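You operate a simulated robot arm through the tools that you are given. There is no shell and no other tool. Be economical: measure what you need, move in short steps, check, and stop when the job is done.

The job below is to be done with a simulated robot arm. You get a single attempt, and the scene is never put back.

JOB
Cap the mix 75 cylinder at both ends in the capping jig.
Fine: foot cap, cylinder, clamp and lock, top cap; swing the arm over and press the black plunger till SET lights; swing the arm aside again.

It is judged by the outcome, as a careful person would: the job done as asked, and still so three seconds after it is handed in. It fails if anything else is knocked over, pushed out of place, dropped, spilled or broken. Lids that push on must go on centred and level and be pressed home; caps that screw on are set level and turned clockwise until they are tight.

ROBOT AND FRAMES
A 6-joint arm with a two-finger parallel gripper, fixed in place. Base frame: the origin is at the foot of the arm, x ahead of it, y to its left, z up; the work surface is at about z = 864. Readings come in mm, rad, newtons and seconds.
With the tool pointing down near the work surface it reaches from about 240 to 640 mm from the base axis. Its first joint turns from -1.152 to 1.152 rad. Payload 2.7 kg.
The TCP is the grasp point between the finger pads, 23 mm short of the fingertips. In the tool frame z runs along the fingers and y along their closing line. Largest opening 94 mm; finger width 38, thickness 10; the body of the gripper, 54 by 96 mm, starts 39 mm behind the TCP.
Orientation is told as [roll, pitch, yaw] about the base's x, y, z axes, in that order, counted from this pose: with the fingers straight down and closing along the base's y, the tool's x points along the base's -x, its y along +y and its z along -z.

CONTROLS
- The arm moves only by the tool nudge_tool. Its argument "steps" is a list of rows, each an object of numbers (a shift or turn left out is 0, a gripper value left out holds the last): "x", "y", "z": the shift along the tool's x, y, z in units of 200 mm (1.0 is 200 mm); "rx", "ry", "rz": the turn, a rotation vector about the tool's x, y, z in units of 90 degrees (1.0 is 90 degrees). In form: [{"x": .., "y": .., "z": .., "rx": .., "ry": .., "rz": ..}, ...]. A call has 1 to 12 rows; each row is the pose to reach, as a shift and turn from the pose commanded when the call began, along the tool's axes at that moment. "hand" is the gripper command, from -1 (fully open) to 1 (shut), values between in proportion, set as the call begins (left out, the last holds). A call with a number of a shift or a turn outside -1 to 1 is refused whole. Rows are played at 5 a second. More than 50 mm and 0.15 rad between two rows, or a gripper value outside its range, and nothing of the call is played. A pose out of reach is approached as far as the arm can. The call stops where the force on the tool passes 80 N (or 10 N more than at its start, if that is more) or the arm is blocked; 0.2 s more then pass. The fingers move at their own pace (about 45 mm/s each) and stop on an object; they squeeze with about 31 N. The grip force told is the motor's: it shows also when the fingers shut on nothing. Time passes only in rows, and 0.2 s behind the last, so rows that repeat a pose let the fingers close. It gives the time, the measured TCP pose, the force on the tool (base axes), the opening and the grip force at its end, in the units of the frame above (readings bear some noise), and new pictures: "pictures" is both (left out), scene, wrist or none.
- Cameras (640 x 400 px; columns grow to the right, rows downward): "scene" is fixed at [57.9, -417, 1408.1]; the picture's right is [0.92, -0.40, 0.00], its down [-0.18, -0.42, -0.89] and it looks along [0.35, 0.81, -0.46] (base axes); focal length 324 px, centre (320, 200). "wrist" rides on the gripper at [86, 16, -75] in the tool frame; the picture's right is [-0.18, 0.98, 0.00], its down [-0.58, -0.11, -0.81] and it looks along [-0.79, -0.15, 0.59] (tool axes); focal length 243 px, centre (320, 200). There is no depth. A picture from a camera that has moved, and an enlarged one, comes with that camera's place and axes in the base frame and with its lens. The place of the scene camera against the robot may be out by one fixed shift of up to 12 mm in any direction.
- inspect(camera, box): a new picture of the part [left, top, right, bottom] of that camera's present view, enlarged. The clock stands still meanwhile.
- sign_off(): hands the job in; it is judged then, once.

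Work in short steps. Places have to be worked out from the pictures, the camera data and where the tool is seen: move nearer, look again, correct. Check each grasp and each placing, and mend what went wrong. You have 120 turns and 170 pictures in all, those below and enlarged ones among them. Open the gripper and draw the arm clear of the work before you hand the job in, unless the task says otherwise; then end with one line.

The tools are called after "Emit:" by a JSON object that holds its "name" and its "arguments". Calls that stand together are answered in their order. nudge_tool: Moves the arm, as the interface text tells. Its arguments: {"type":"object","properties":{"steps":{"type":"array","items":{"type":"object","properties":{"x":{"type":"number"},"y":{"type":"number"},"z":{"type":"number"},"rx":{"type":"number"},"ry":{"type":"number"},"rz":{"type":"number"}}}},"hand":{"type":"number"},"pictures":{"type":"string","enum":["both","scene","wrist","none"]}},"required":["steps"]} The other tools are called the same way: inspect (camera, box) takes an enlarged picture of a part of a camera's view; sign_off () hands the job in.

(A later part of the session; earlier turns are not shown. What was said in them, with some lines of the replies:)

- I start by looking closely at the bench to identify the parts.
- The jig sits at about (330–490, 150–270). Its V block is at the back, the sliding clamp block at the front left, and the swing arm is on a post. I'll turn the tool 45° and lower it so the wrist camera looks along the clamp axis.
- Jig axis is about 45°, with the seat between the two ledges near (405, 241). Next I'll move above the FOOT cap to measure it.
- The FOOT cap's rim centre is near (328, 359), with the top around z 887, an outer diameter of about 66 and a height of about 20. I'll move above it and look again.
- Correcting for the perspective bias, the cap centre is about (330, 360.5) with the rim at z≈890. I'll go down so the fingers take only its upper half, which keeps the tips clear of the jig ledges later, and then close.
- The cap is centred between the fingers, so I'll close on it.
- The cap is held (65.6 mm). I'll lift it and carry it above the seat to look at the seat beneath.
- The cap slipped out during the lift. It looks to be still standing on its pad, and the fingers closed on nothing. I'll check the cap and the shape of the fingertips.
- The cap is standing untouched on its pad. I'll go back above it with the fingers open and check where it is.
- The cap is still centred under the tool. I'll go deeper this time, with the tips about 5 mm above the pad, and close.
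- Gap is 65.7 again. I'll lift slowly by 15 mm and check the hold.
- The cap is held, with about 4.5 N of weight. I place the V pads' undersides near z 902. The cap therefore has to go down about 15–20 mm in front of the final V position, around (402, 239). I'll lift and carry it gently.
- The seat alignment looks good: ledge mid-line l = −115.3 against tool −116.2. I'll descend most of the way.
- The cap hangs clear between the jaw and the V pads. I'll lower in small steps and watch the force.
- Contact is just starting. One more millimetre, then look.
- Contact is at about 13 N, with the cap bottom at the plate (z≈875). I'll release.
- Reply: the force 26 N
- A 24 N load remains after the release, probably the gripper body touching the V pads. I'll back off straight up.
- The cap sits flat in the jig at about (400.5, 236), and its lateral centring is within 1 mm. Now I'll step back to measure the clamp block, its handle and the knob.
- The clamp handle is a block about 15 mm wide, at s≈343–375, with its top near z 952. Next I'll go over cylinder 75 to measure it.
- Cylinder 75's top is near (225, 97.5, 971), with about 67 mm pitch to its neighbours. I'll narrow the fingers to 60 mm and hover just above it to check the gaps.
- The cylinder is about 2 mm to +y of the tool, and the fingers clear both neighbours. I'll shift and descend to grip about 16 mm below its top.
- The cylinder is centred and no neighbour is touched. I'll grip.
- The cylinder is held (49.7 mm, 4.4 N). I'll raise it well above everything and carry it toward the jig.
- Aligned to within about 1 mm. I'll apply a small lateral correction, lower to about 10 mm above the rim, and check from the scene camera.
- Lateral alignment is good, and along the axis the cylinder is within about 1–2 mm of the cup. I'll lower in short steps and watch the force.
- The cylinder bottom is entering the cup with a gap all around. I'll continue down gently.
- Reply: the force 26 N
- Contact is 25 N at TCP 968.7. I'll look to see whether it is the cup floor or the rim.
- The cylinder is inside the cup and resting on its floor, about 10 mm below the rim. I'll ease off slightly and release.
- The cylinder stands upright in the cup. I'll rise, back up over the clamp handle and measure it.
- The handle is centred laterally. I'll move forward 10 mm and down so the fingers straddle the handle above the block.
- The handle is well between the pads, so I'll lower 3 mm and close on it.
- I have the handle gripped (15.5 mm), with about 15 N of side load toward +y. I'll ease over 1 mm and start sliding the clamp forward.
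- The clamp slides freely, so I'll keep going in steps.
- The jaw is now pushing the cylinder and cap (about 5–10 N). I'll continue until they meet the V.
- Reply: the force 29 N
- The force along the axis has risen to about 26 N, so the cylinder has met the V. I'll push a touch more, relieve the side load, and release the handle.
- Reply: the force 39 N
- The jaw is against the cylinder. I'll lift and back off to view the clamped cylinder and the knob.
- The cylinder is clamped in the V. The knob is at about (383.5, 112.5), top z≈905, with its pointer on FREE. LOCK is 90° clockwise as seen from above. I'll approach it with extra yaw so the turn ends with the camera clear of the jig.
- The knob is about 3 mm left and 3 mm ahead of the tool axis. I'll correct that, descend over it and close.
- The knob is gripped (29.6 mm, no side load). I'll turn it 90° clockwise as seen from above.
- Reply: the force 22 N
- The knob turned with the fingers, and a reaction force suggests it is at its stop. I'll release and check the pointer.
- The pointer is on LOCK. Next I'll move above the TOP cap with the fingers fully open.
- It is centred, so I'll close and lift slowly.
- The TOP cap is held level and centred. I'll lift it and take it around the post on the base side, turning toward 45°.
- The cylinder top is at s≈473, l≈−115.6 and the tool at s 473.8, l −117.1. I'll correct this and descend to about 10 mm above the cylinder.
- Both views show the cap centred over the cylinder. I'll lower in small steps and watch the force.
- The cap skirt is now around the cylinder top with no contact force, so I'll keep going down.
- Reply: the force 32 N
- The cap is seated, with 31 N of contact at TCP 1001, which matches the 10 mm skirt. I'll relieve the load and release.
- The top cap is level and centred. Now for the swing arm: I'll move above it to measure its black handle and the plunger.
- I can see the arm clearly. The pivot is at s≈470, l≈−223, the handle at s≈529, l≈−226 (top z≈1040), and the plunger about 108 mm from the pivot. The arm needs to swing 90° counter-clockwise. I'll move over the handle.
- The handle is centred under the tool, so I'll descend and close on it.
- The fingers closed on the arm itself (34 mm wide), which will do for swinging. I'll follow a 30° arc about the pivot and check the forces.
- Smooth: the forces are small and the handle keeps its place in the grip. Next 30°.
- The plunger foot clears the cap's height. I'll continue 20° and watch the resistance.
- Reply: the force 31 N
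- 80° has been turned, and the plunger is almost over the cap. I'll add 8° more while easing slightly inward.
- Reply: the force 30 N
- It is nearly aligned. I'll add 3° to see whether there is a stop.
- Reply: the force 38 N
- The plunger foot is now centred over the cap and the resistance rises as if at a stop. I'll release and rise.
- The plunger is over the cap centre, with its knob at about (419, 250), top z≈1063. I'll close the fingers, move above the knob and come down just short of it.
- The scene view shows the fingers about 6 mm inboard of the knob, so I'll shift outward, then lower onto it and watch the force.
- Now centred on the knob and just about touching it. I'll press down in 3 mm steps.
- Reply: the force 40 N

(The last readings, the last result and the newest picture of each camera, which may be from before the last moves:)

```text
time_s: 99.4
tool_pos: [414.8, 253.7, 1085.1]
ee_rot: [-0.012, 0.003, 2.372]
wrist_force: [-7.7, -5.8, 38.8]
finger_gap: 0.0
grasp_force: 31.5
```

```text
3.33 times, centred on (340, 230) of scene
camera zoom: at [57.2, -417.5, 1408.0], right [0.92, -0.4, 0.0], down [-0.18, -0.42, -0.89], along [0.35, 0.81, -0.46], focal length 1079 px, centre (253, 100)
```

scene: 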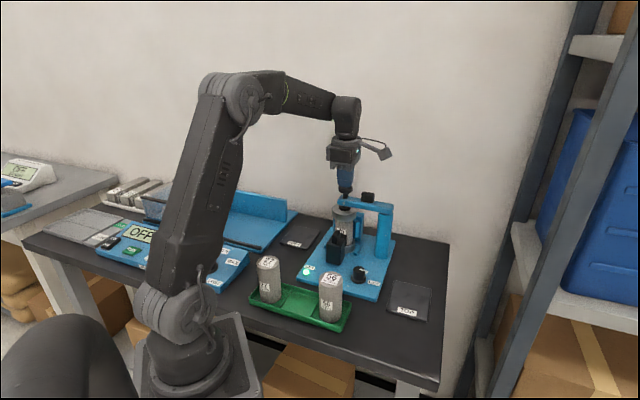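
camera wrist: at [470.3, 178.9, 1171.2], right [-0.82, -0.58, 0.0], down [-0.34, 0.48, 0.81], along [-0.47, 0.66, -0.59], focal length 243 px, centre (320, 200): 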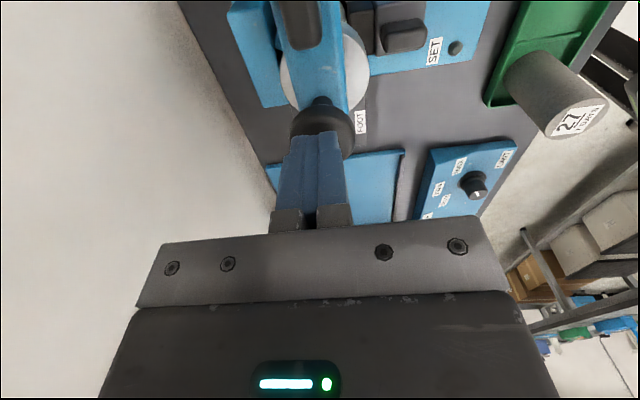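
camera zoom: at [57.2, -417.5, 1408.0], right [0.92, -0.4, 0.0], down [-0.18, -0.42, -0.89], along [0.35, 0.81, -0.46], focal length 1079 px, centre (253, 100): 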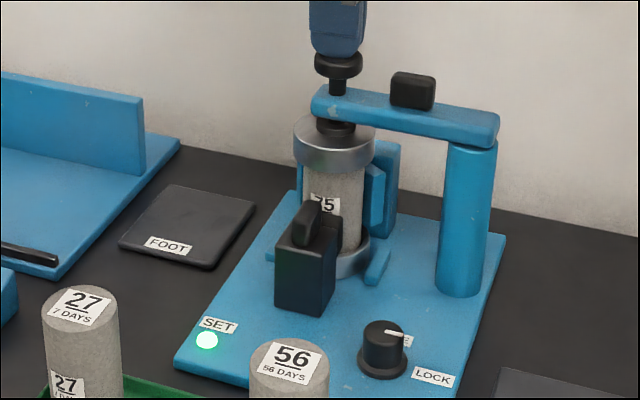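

SET is lit green. I'll hold a moment, then rise off the plunger.

Emit:
{"name": "nudge_tool", "arguments": {"steps": [{}, {}, {}, {"z": -0.05}, {"z": -0.15}, {"z": -0.2}, {"z": -0.2}]}}

Emit:
{"name": "inspect", "arguments": {"camera": "scene", "box": [290, 170, 390, 290]}}

```text
time_s: 101.0
tool_pos: [414.8, 253.3, 1120.8]
ee_rot: [-0.001, 0.001, 2.373]
wrist_force: [-0.8, -0.2, 0.1]
finger_gap: 0.1
grasp_force: 31.5
camera wrist: at [465.5, 182.2, 1193.5], right [-0.82, -0.58, 0.0], down [-0.34, 0.48, 0.81], along [-0.47, 0.66, -0.59], focal length 243 px, centre (320, 200)
```

scene: 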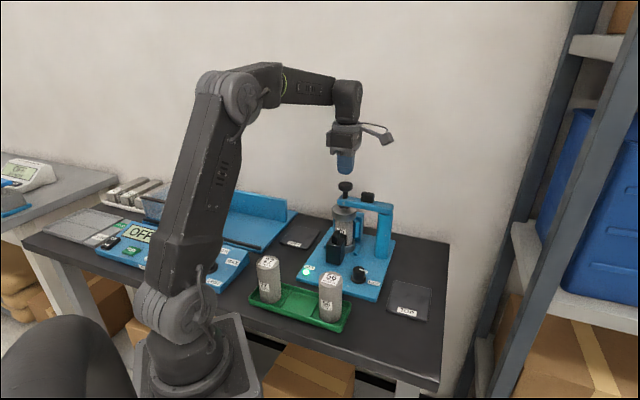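
wrist: 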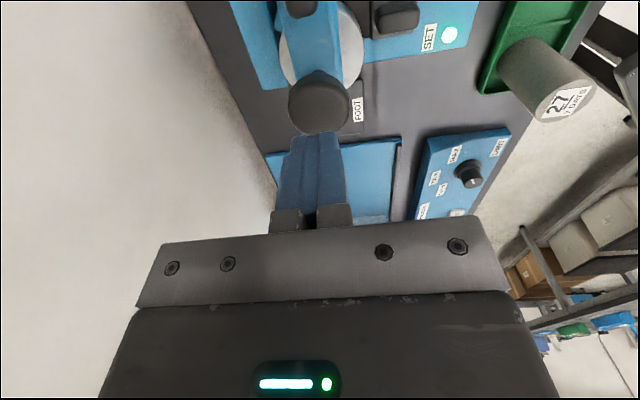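

```text
3.33 times, centred on (340, 230) of scene
camera zoom: at [57.9, -417.0, 1408.1], right [0.92, -0.4, 0.0], down [-0.18, -0.42, -0.89], along [0.35, 0.81, -0.46], focal length 1079 px, centre (253, 100)
```

zoom: 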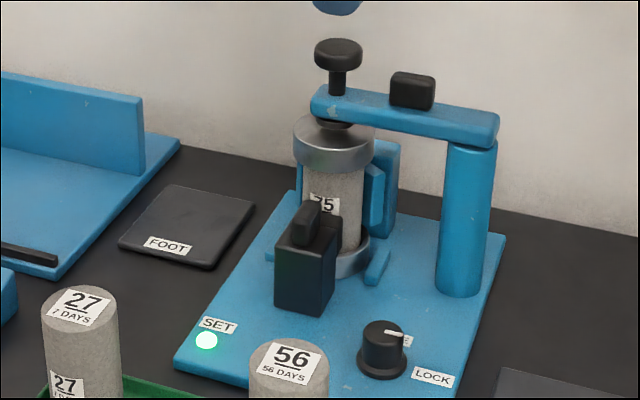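

SET stays lit and the plunger has sprung back. Now I'll re-grip the arm at the same spot to swing it aside.

Emit:
{"name": "nudge_tool", "arguments": {"steps": [{"x": 0.08, "y": 0.006}, {"x": 0.17, "y": 0.012}, {"x": 0.26, "y": 0.018}, {"x": 0.26, "y": 0.018, "z": 0.08}, {"x": 0.26, "y": 0.018, "z": 0.16}, {"x": 0.26, "y": 0.018, "z": 0.16}], "hand": -0.2, "pictures": "wrist"}}

Emit:
{"name": "inspect", "arguments": {"camera": "wrist", "box": [220, 40, 420, 220]}}

```text
time_s: 102.4
tool_pos: [448.8, 214.2, 1087.0]
ee_rot: [-0.002, 0.0, 2.374]
wrist_force: [0.0, 0.0, 0.3]
finger_gap: 56.2
grasp_force: 0.0
camera wrist: at [500.3, 143.0, 1160.9], right [-0.82, -0.58, 0.0], down [-0.34, 0.48, 0.81], along [-0.47, 0.66, -0.59], focal length 243 px, centre (320, 200)
```

wrist: 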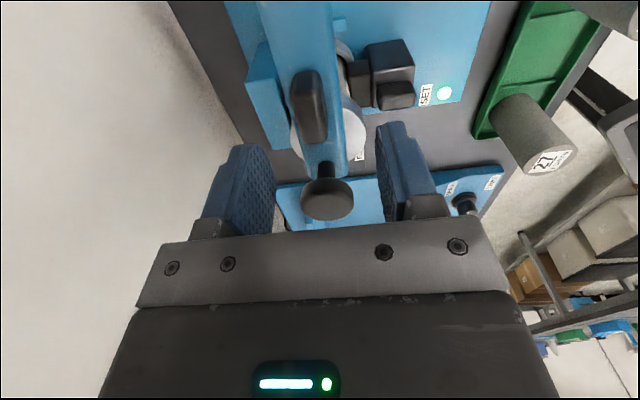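

```text
2.22 times, centred on (320, 130) of wrist
camera zoom: at [500.3, 143.0, 1160.9], right [-0.82, -0.58, 0.0], down [-0.34, 0.48, 0.81], along [-0.47, 0.66, -0.59], focal length 539 px, centre (320, 356)
```

zoom: 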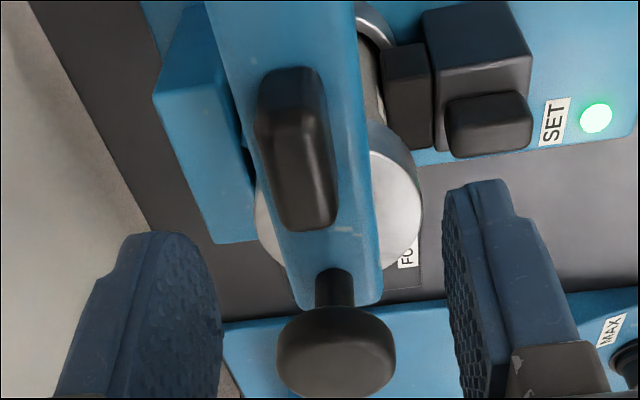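

The arm is about 5 mm to the left in the tool's view. I'll correct that, descend and grip the arm.

Emit:
{"name": "nudge_tool", "arguments": {"steps": [{"y": -0.024}, {"y": -0.024, "z": 0.07}, {"y": -0.024, "z": 0.14}, {"y": -0.024, "z": 0.19}, {"y": -0.024, "z": 0.19}], "pictures": "wrist"}}

Emit:
{"name": "nudge_tool", "arguments": {"steps": [{}, {}, {}, {}], "hand": 1, "pictures": "wrist"}}

```text
time_s: 103.6
tool_pos: [452.6, 218.2, 1049.2]
ee_rot: [-0.002, -0.002, 2.371]
wrist_force: [0.1, 1.0, 0.3]
finger_gap: 56.5
grasp_force: 0.0
camera wrist: at [503.6, 146.9, 1123.3], right [-0.82, -0.58, 0.0], down [-0.34, 0.48, 0.81], along [-0.47, 0.66, -0.59], focal length 243 px, centre (320, 200)
```

wrist: 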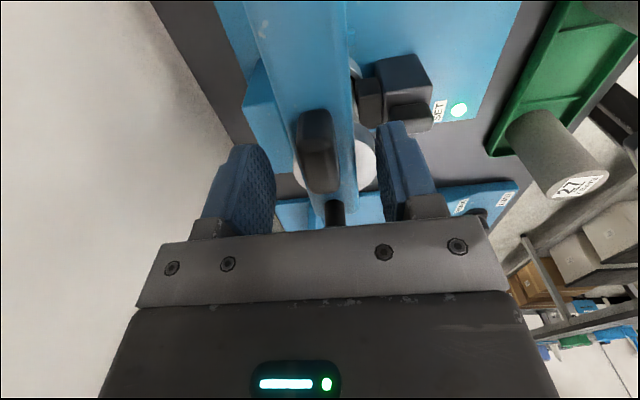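

```text
time_s: 104.6
tool_pos: [451.5, 217.5, 1049.9]
ee_rot: [0.002, -0.002, 2.369]
wrist_force: [-15.4, -11.5, 2.7]
finger_gap: 34.0
grasp_force: 45.3
camera wrist: at [502.6, 145.7, 1123.1], right [-0.82, -0.57, 0.0], down [-0.34, 0.48, 0.81], along [-0.46, 0.66, -0.59], focal length 243 px, centre (320, 200)
```

wrist: 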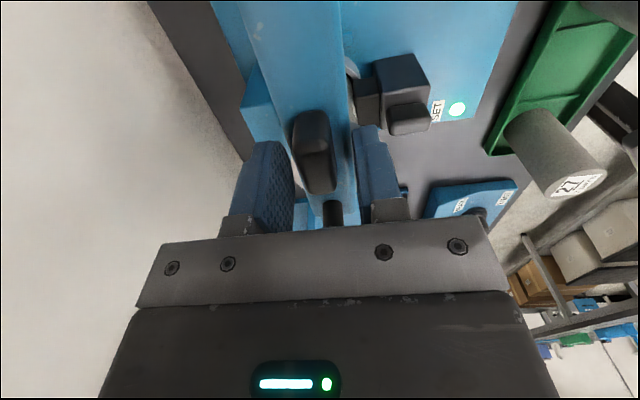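

Arm gripped. I'll swing it back clockwise in 30° arcs.

Emit:
{"name": "nudge_tool", "arguments": {"steps": [{"x": 0.0026, "y": -0.0392, "rz": 0.0833}, {"x": 0.0102, "y": -0.0776, "rz": 0.1667}, {"x": 0.0228, "y": -0.1148, "rz": 0.25}, {"x": 0.0402, "y": -0.15, "rz": 0.3333}, {"x": 0.0402, "y": -0.15, "rz": 0.3333}], "pictures": "scene"}}

Emit:
{"name": "inspect", "arguments": {"camera": "scene", "box": [310, 150, 420, 270]}}

```text
time_s: 105.8
tool_pos: [478.7, 232.2, 1048.1]
ee_rot: [0.006, 0.003, 1.847]
wrist_force: [-18.0, -24.1, -1.2]
finger_gap: 33.5
grasp_force: 45.5
```

scene: 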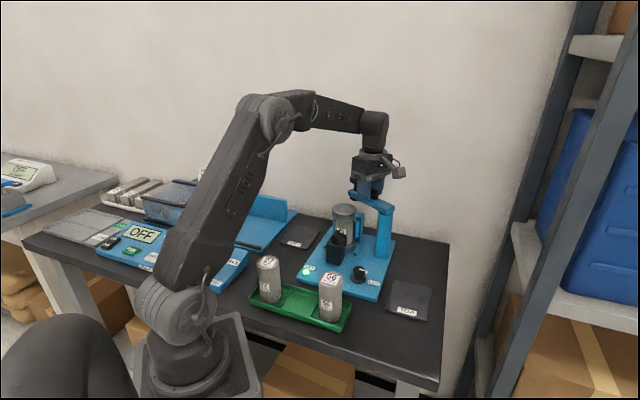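

```text
3.33 times, centred on (365, 210) of scene
camera zoom: at [57.4, -417.7, 1407.9], right [0.92, -0.4, 0.0], down [-0.18, -0.42, -0.89], along [0.35, 0.81, -0.46], focal length 1079 px, centre (170, 167)
```

zoom: 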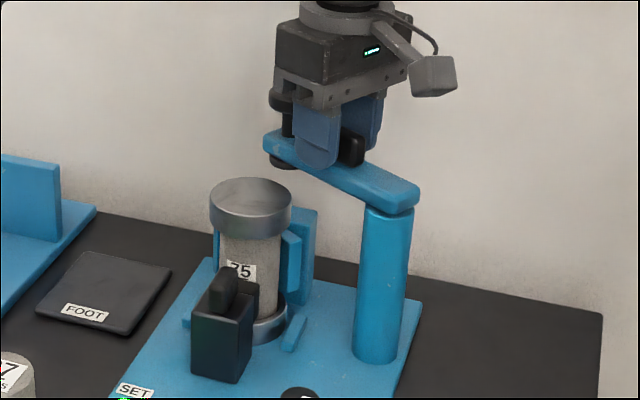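

The arm is swinging back cleanly. I'll continue the remaining arc.

Emit:
{"name": "nudge_tool", "arguments": {"steps": [{"x": 0.0056, "y": -0.0392, "rz": 0.0833}, {"x": 0.0142, "y": -0.0776, "rz": 0.1667}, {"x": 0.0268, "y": -0.1148, "rz": 0.25}, {"x": 0.0442, "y": -0.15, "rz": 0.3333}, {"x": 0.0442, "y": -0.15, "rz": 0.3333}], "pictures": "none"}}

Emit:
{"name": "nudge_tool", "arguments": {"steps": [{"x": 0.0026, "y": -0.0392, "rz": 0.0833}, {"x": 0.0102, "y": -0.0776, "rz": 0.1667}, {"x": 0.0228, "y": -0.1148, "rz": 0.25}, {"x": 0.035, "y": -0.141, "rz": 0.311}, {"x": 0.035, "y": -0.141, "rz": 0.311}], "pictures": "both"}}

```text
time_s: 107.0
tool_pos: [509.0, 233.0, 1048.8]
ee_rot: [0.005, 0.003, 1.323]
wrist_force: [-23.2, -21.4, -0.1]
finger_gap: 33.5
grasp_force: 44.9
```

```text
time_s: 108.2
tool_pos: [534.6, 219.7, 1048.4]
ee_rot: [0.005, 0.006, 0.836]
wrist_force: [-23.2, -16.8, -1.2]
finger_gap: 33.6
grasp_force: 45.0
camera wrist: at [464.8, 166.7, 1123.5], right [-0.61, 0.8, 0.0], down [0.47, 0.36, 0.8], along [0.64, 0.49, -0.6], focal length 243 px, centre (320, 200)
```

scene: 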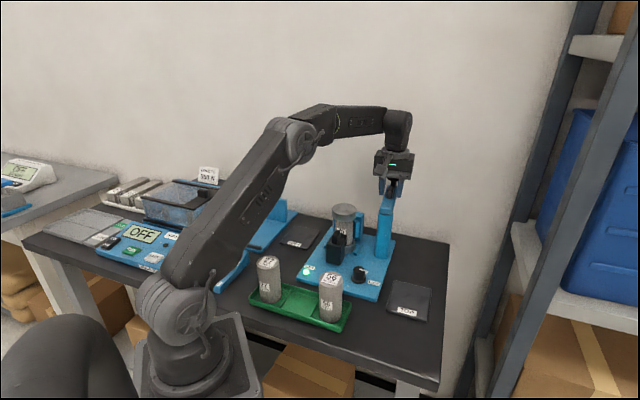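
wrist: 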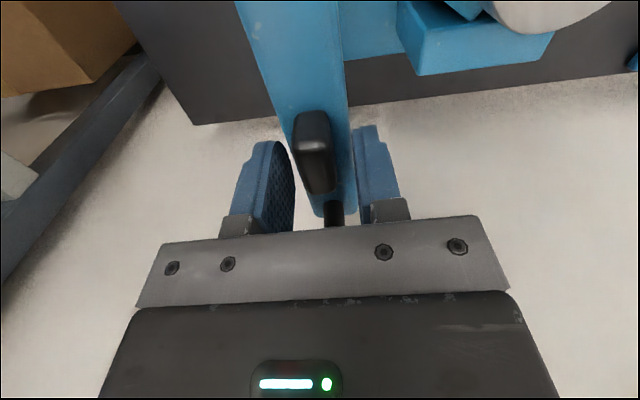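

I'm 3° short of the original rest position, so I'll finish that, release and rise.

Emit:
{"name": "nudge_tool", "arguments": {"steps": [{"x": 0.006, "y": -0.008, "rz": 0.016}, {"x": 0.01, "y": -0.016, "rz": 0.033}, {"x": 0.01, "y": -0.016, "rz": 0.033}], "pictures": "none"}}

Emit:
{"name": "nudge_tool", "arguments": {"steps": [{}, {}, {}, {"z": -0.08}, {"z": -0.2}, {"z": -0.35}, {"z": -0.45}, {"z": -0.45}], "hand": -0.2}}

```text
time_s: 109.0
tool_pos: [536.4, 216.9, 1049.6]
ee_rot: [0.002, -0.002, 0.785]
wrist_force: [-11.9, -1.3, -4.6]
finger_gap: 33.7
grasp_force: 45.0
```

```text
time_s: 110.8
tool_pos: [535.5, 217.2, 1140.7]
ee_rot: [0.001, -0.002, 0.785]
wrist_force: [0.0, 0.2, 0.0]
finger_gap: 56.6
grasp_force: 0.0
camera wrist: at [464.7, 167.5, 1213.6], right [-0.56, 0.83, 0.0], down [0.49, 0.33, 0.81], along [0.67, 0.46, -0.59], focal length 243 px, centre (320, 200)
```

scene: 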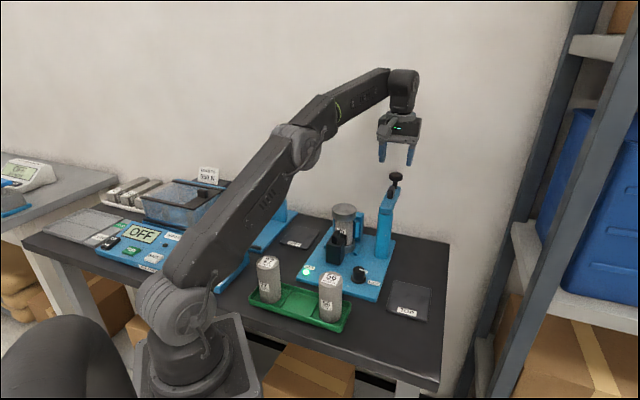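
wrist: 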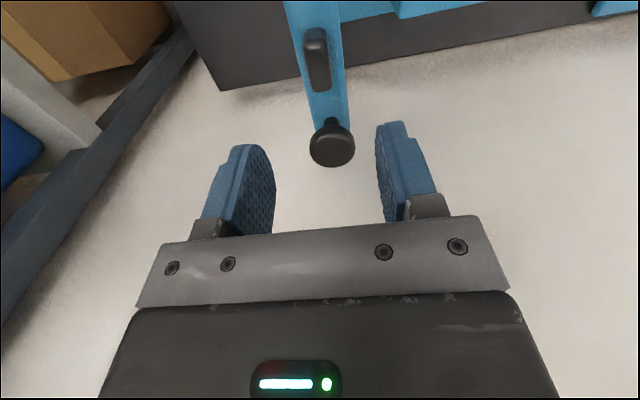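

Arm aside and released. I'll withdraw to a high, clear pose with the gripper open and make a final check.

Emit:
{"name": "nudge_tool", "arguments": {"steps": [{"x": 0.15, "z": -0.1}, {"x": 0.35, "z": -0.25}, {"x": 0.55, "z": -0.4}, {"x": 0.75, "z": -0.5}, {"x": 0.95, "z": -0.5}, {"x": 0.95, "z": -0.5}], "hand": -1}}

Emit:
{"name": "inspect", "arguments": {"camera": "scene", "box": [290, 160, 430, 300]}}

Emit:
{"name": "inspect", "arguments": {"camera": "wrist", "box": [220, 0, 500, 200]}}

```text
time_s: 112.2
tool_pos: [402.7, 82.9, 1238.8]
ee_rot: [0.0, -0.006, 0.785]
wrist_force: [-0.9, 0.6, 1.1]
finger_gap: 94.1
grasp_force: 0.1
camera wrist: at [331.1, 32.2, 1312.4], right [-0.56, 0.83, 0.0], down [0.49, 0.33, 0.81], along [0.67, 0.46, -0.59], focal length 243 px, centre (320, 200)
```

scene: 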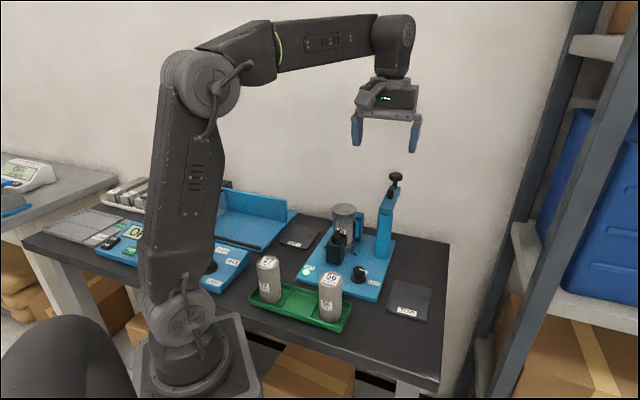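
wrist: 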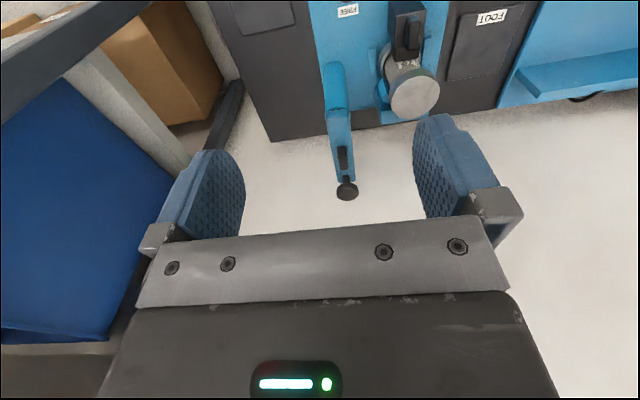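

```text
2.86 times, centred on (360, 230) of scene
camera zoom: at [57.9, -417.0, 1408.1], right [0.92, -0.4, 0.0], down [-0.18, -0.42, -0.89], along [0.35, 0.81, -0.46], focal length 925 px, centre (206, 114)
```

zoom: 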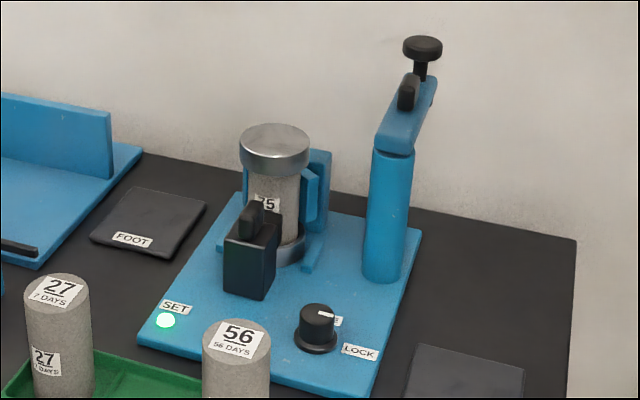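

```text
2.00 times, centred on (360, 100) of wrist
camera zoom: at [331.1, 32.2, 1312.4], right [-0.56, 0.83, 0.0], down [0.49, 0.33, 0.81], along [0.67, 0.46, -0.59], focal length 485 px, centre (240, 400)
```

zoom: 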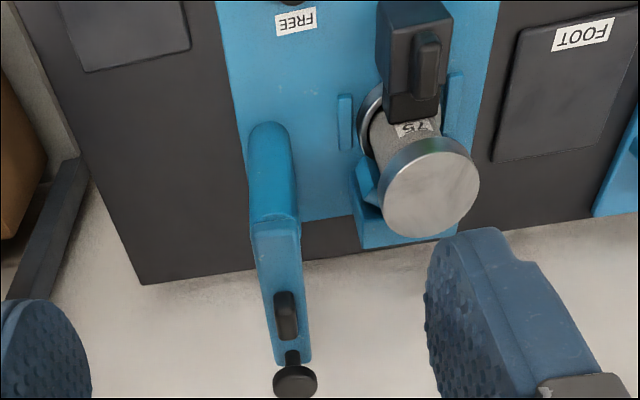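

Everything checks out: both caps are on and level, the clamp is locked, SET is lit, the arm is aside, and the 27 and 56 cylinders are undisturbed. I'm handing in.

Emit:
{"name": "sign_off", "arguments": {}}

```text
The job is handed in.
```

The mix 75 cylinder is capped at both ends in the jig, with the clamp locked, SET lit and the swing arm back aside. The foot cap slipped from the gripper on the first lift, stayed standing on its pad, and was picked up on the second try.
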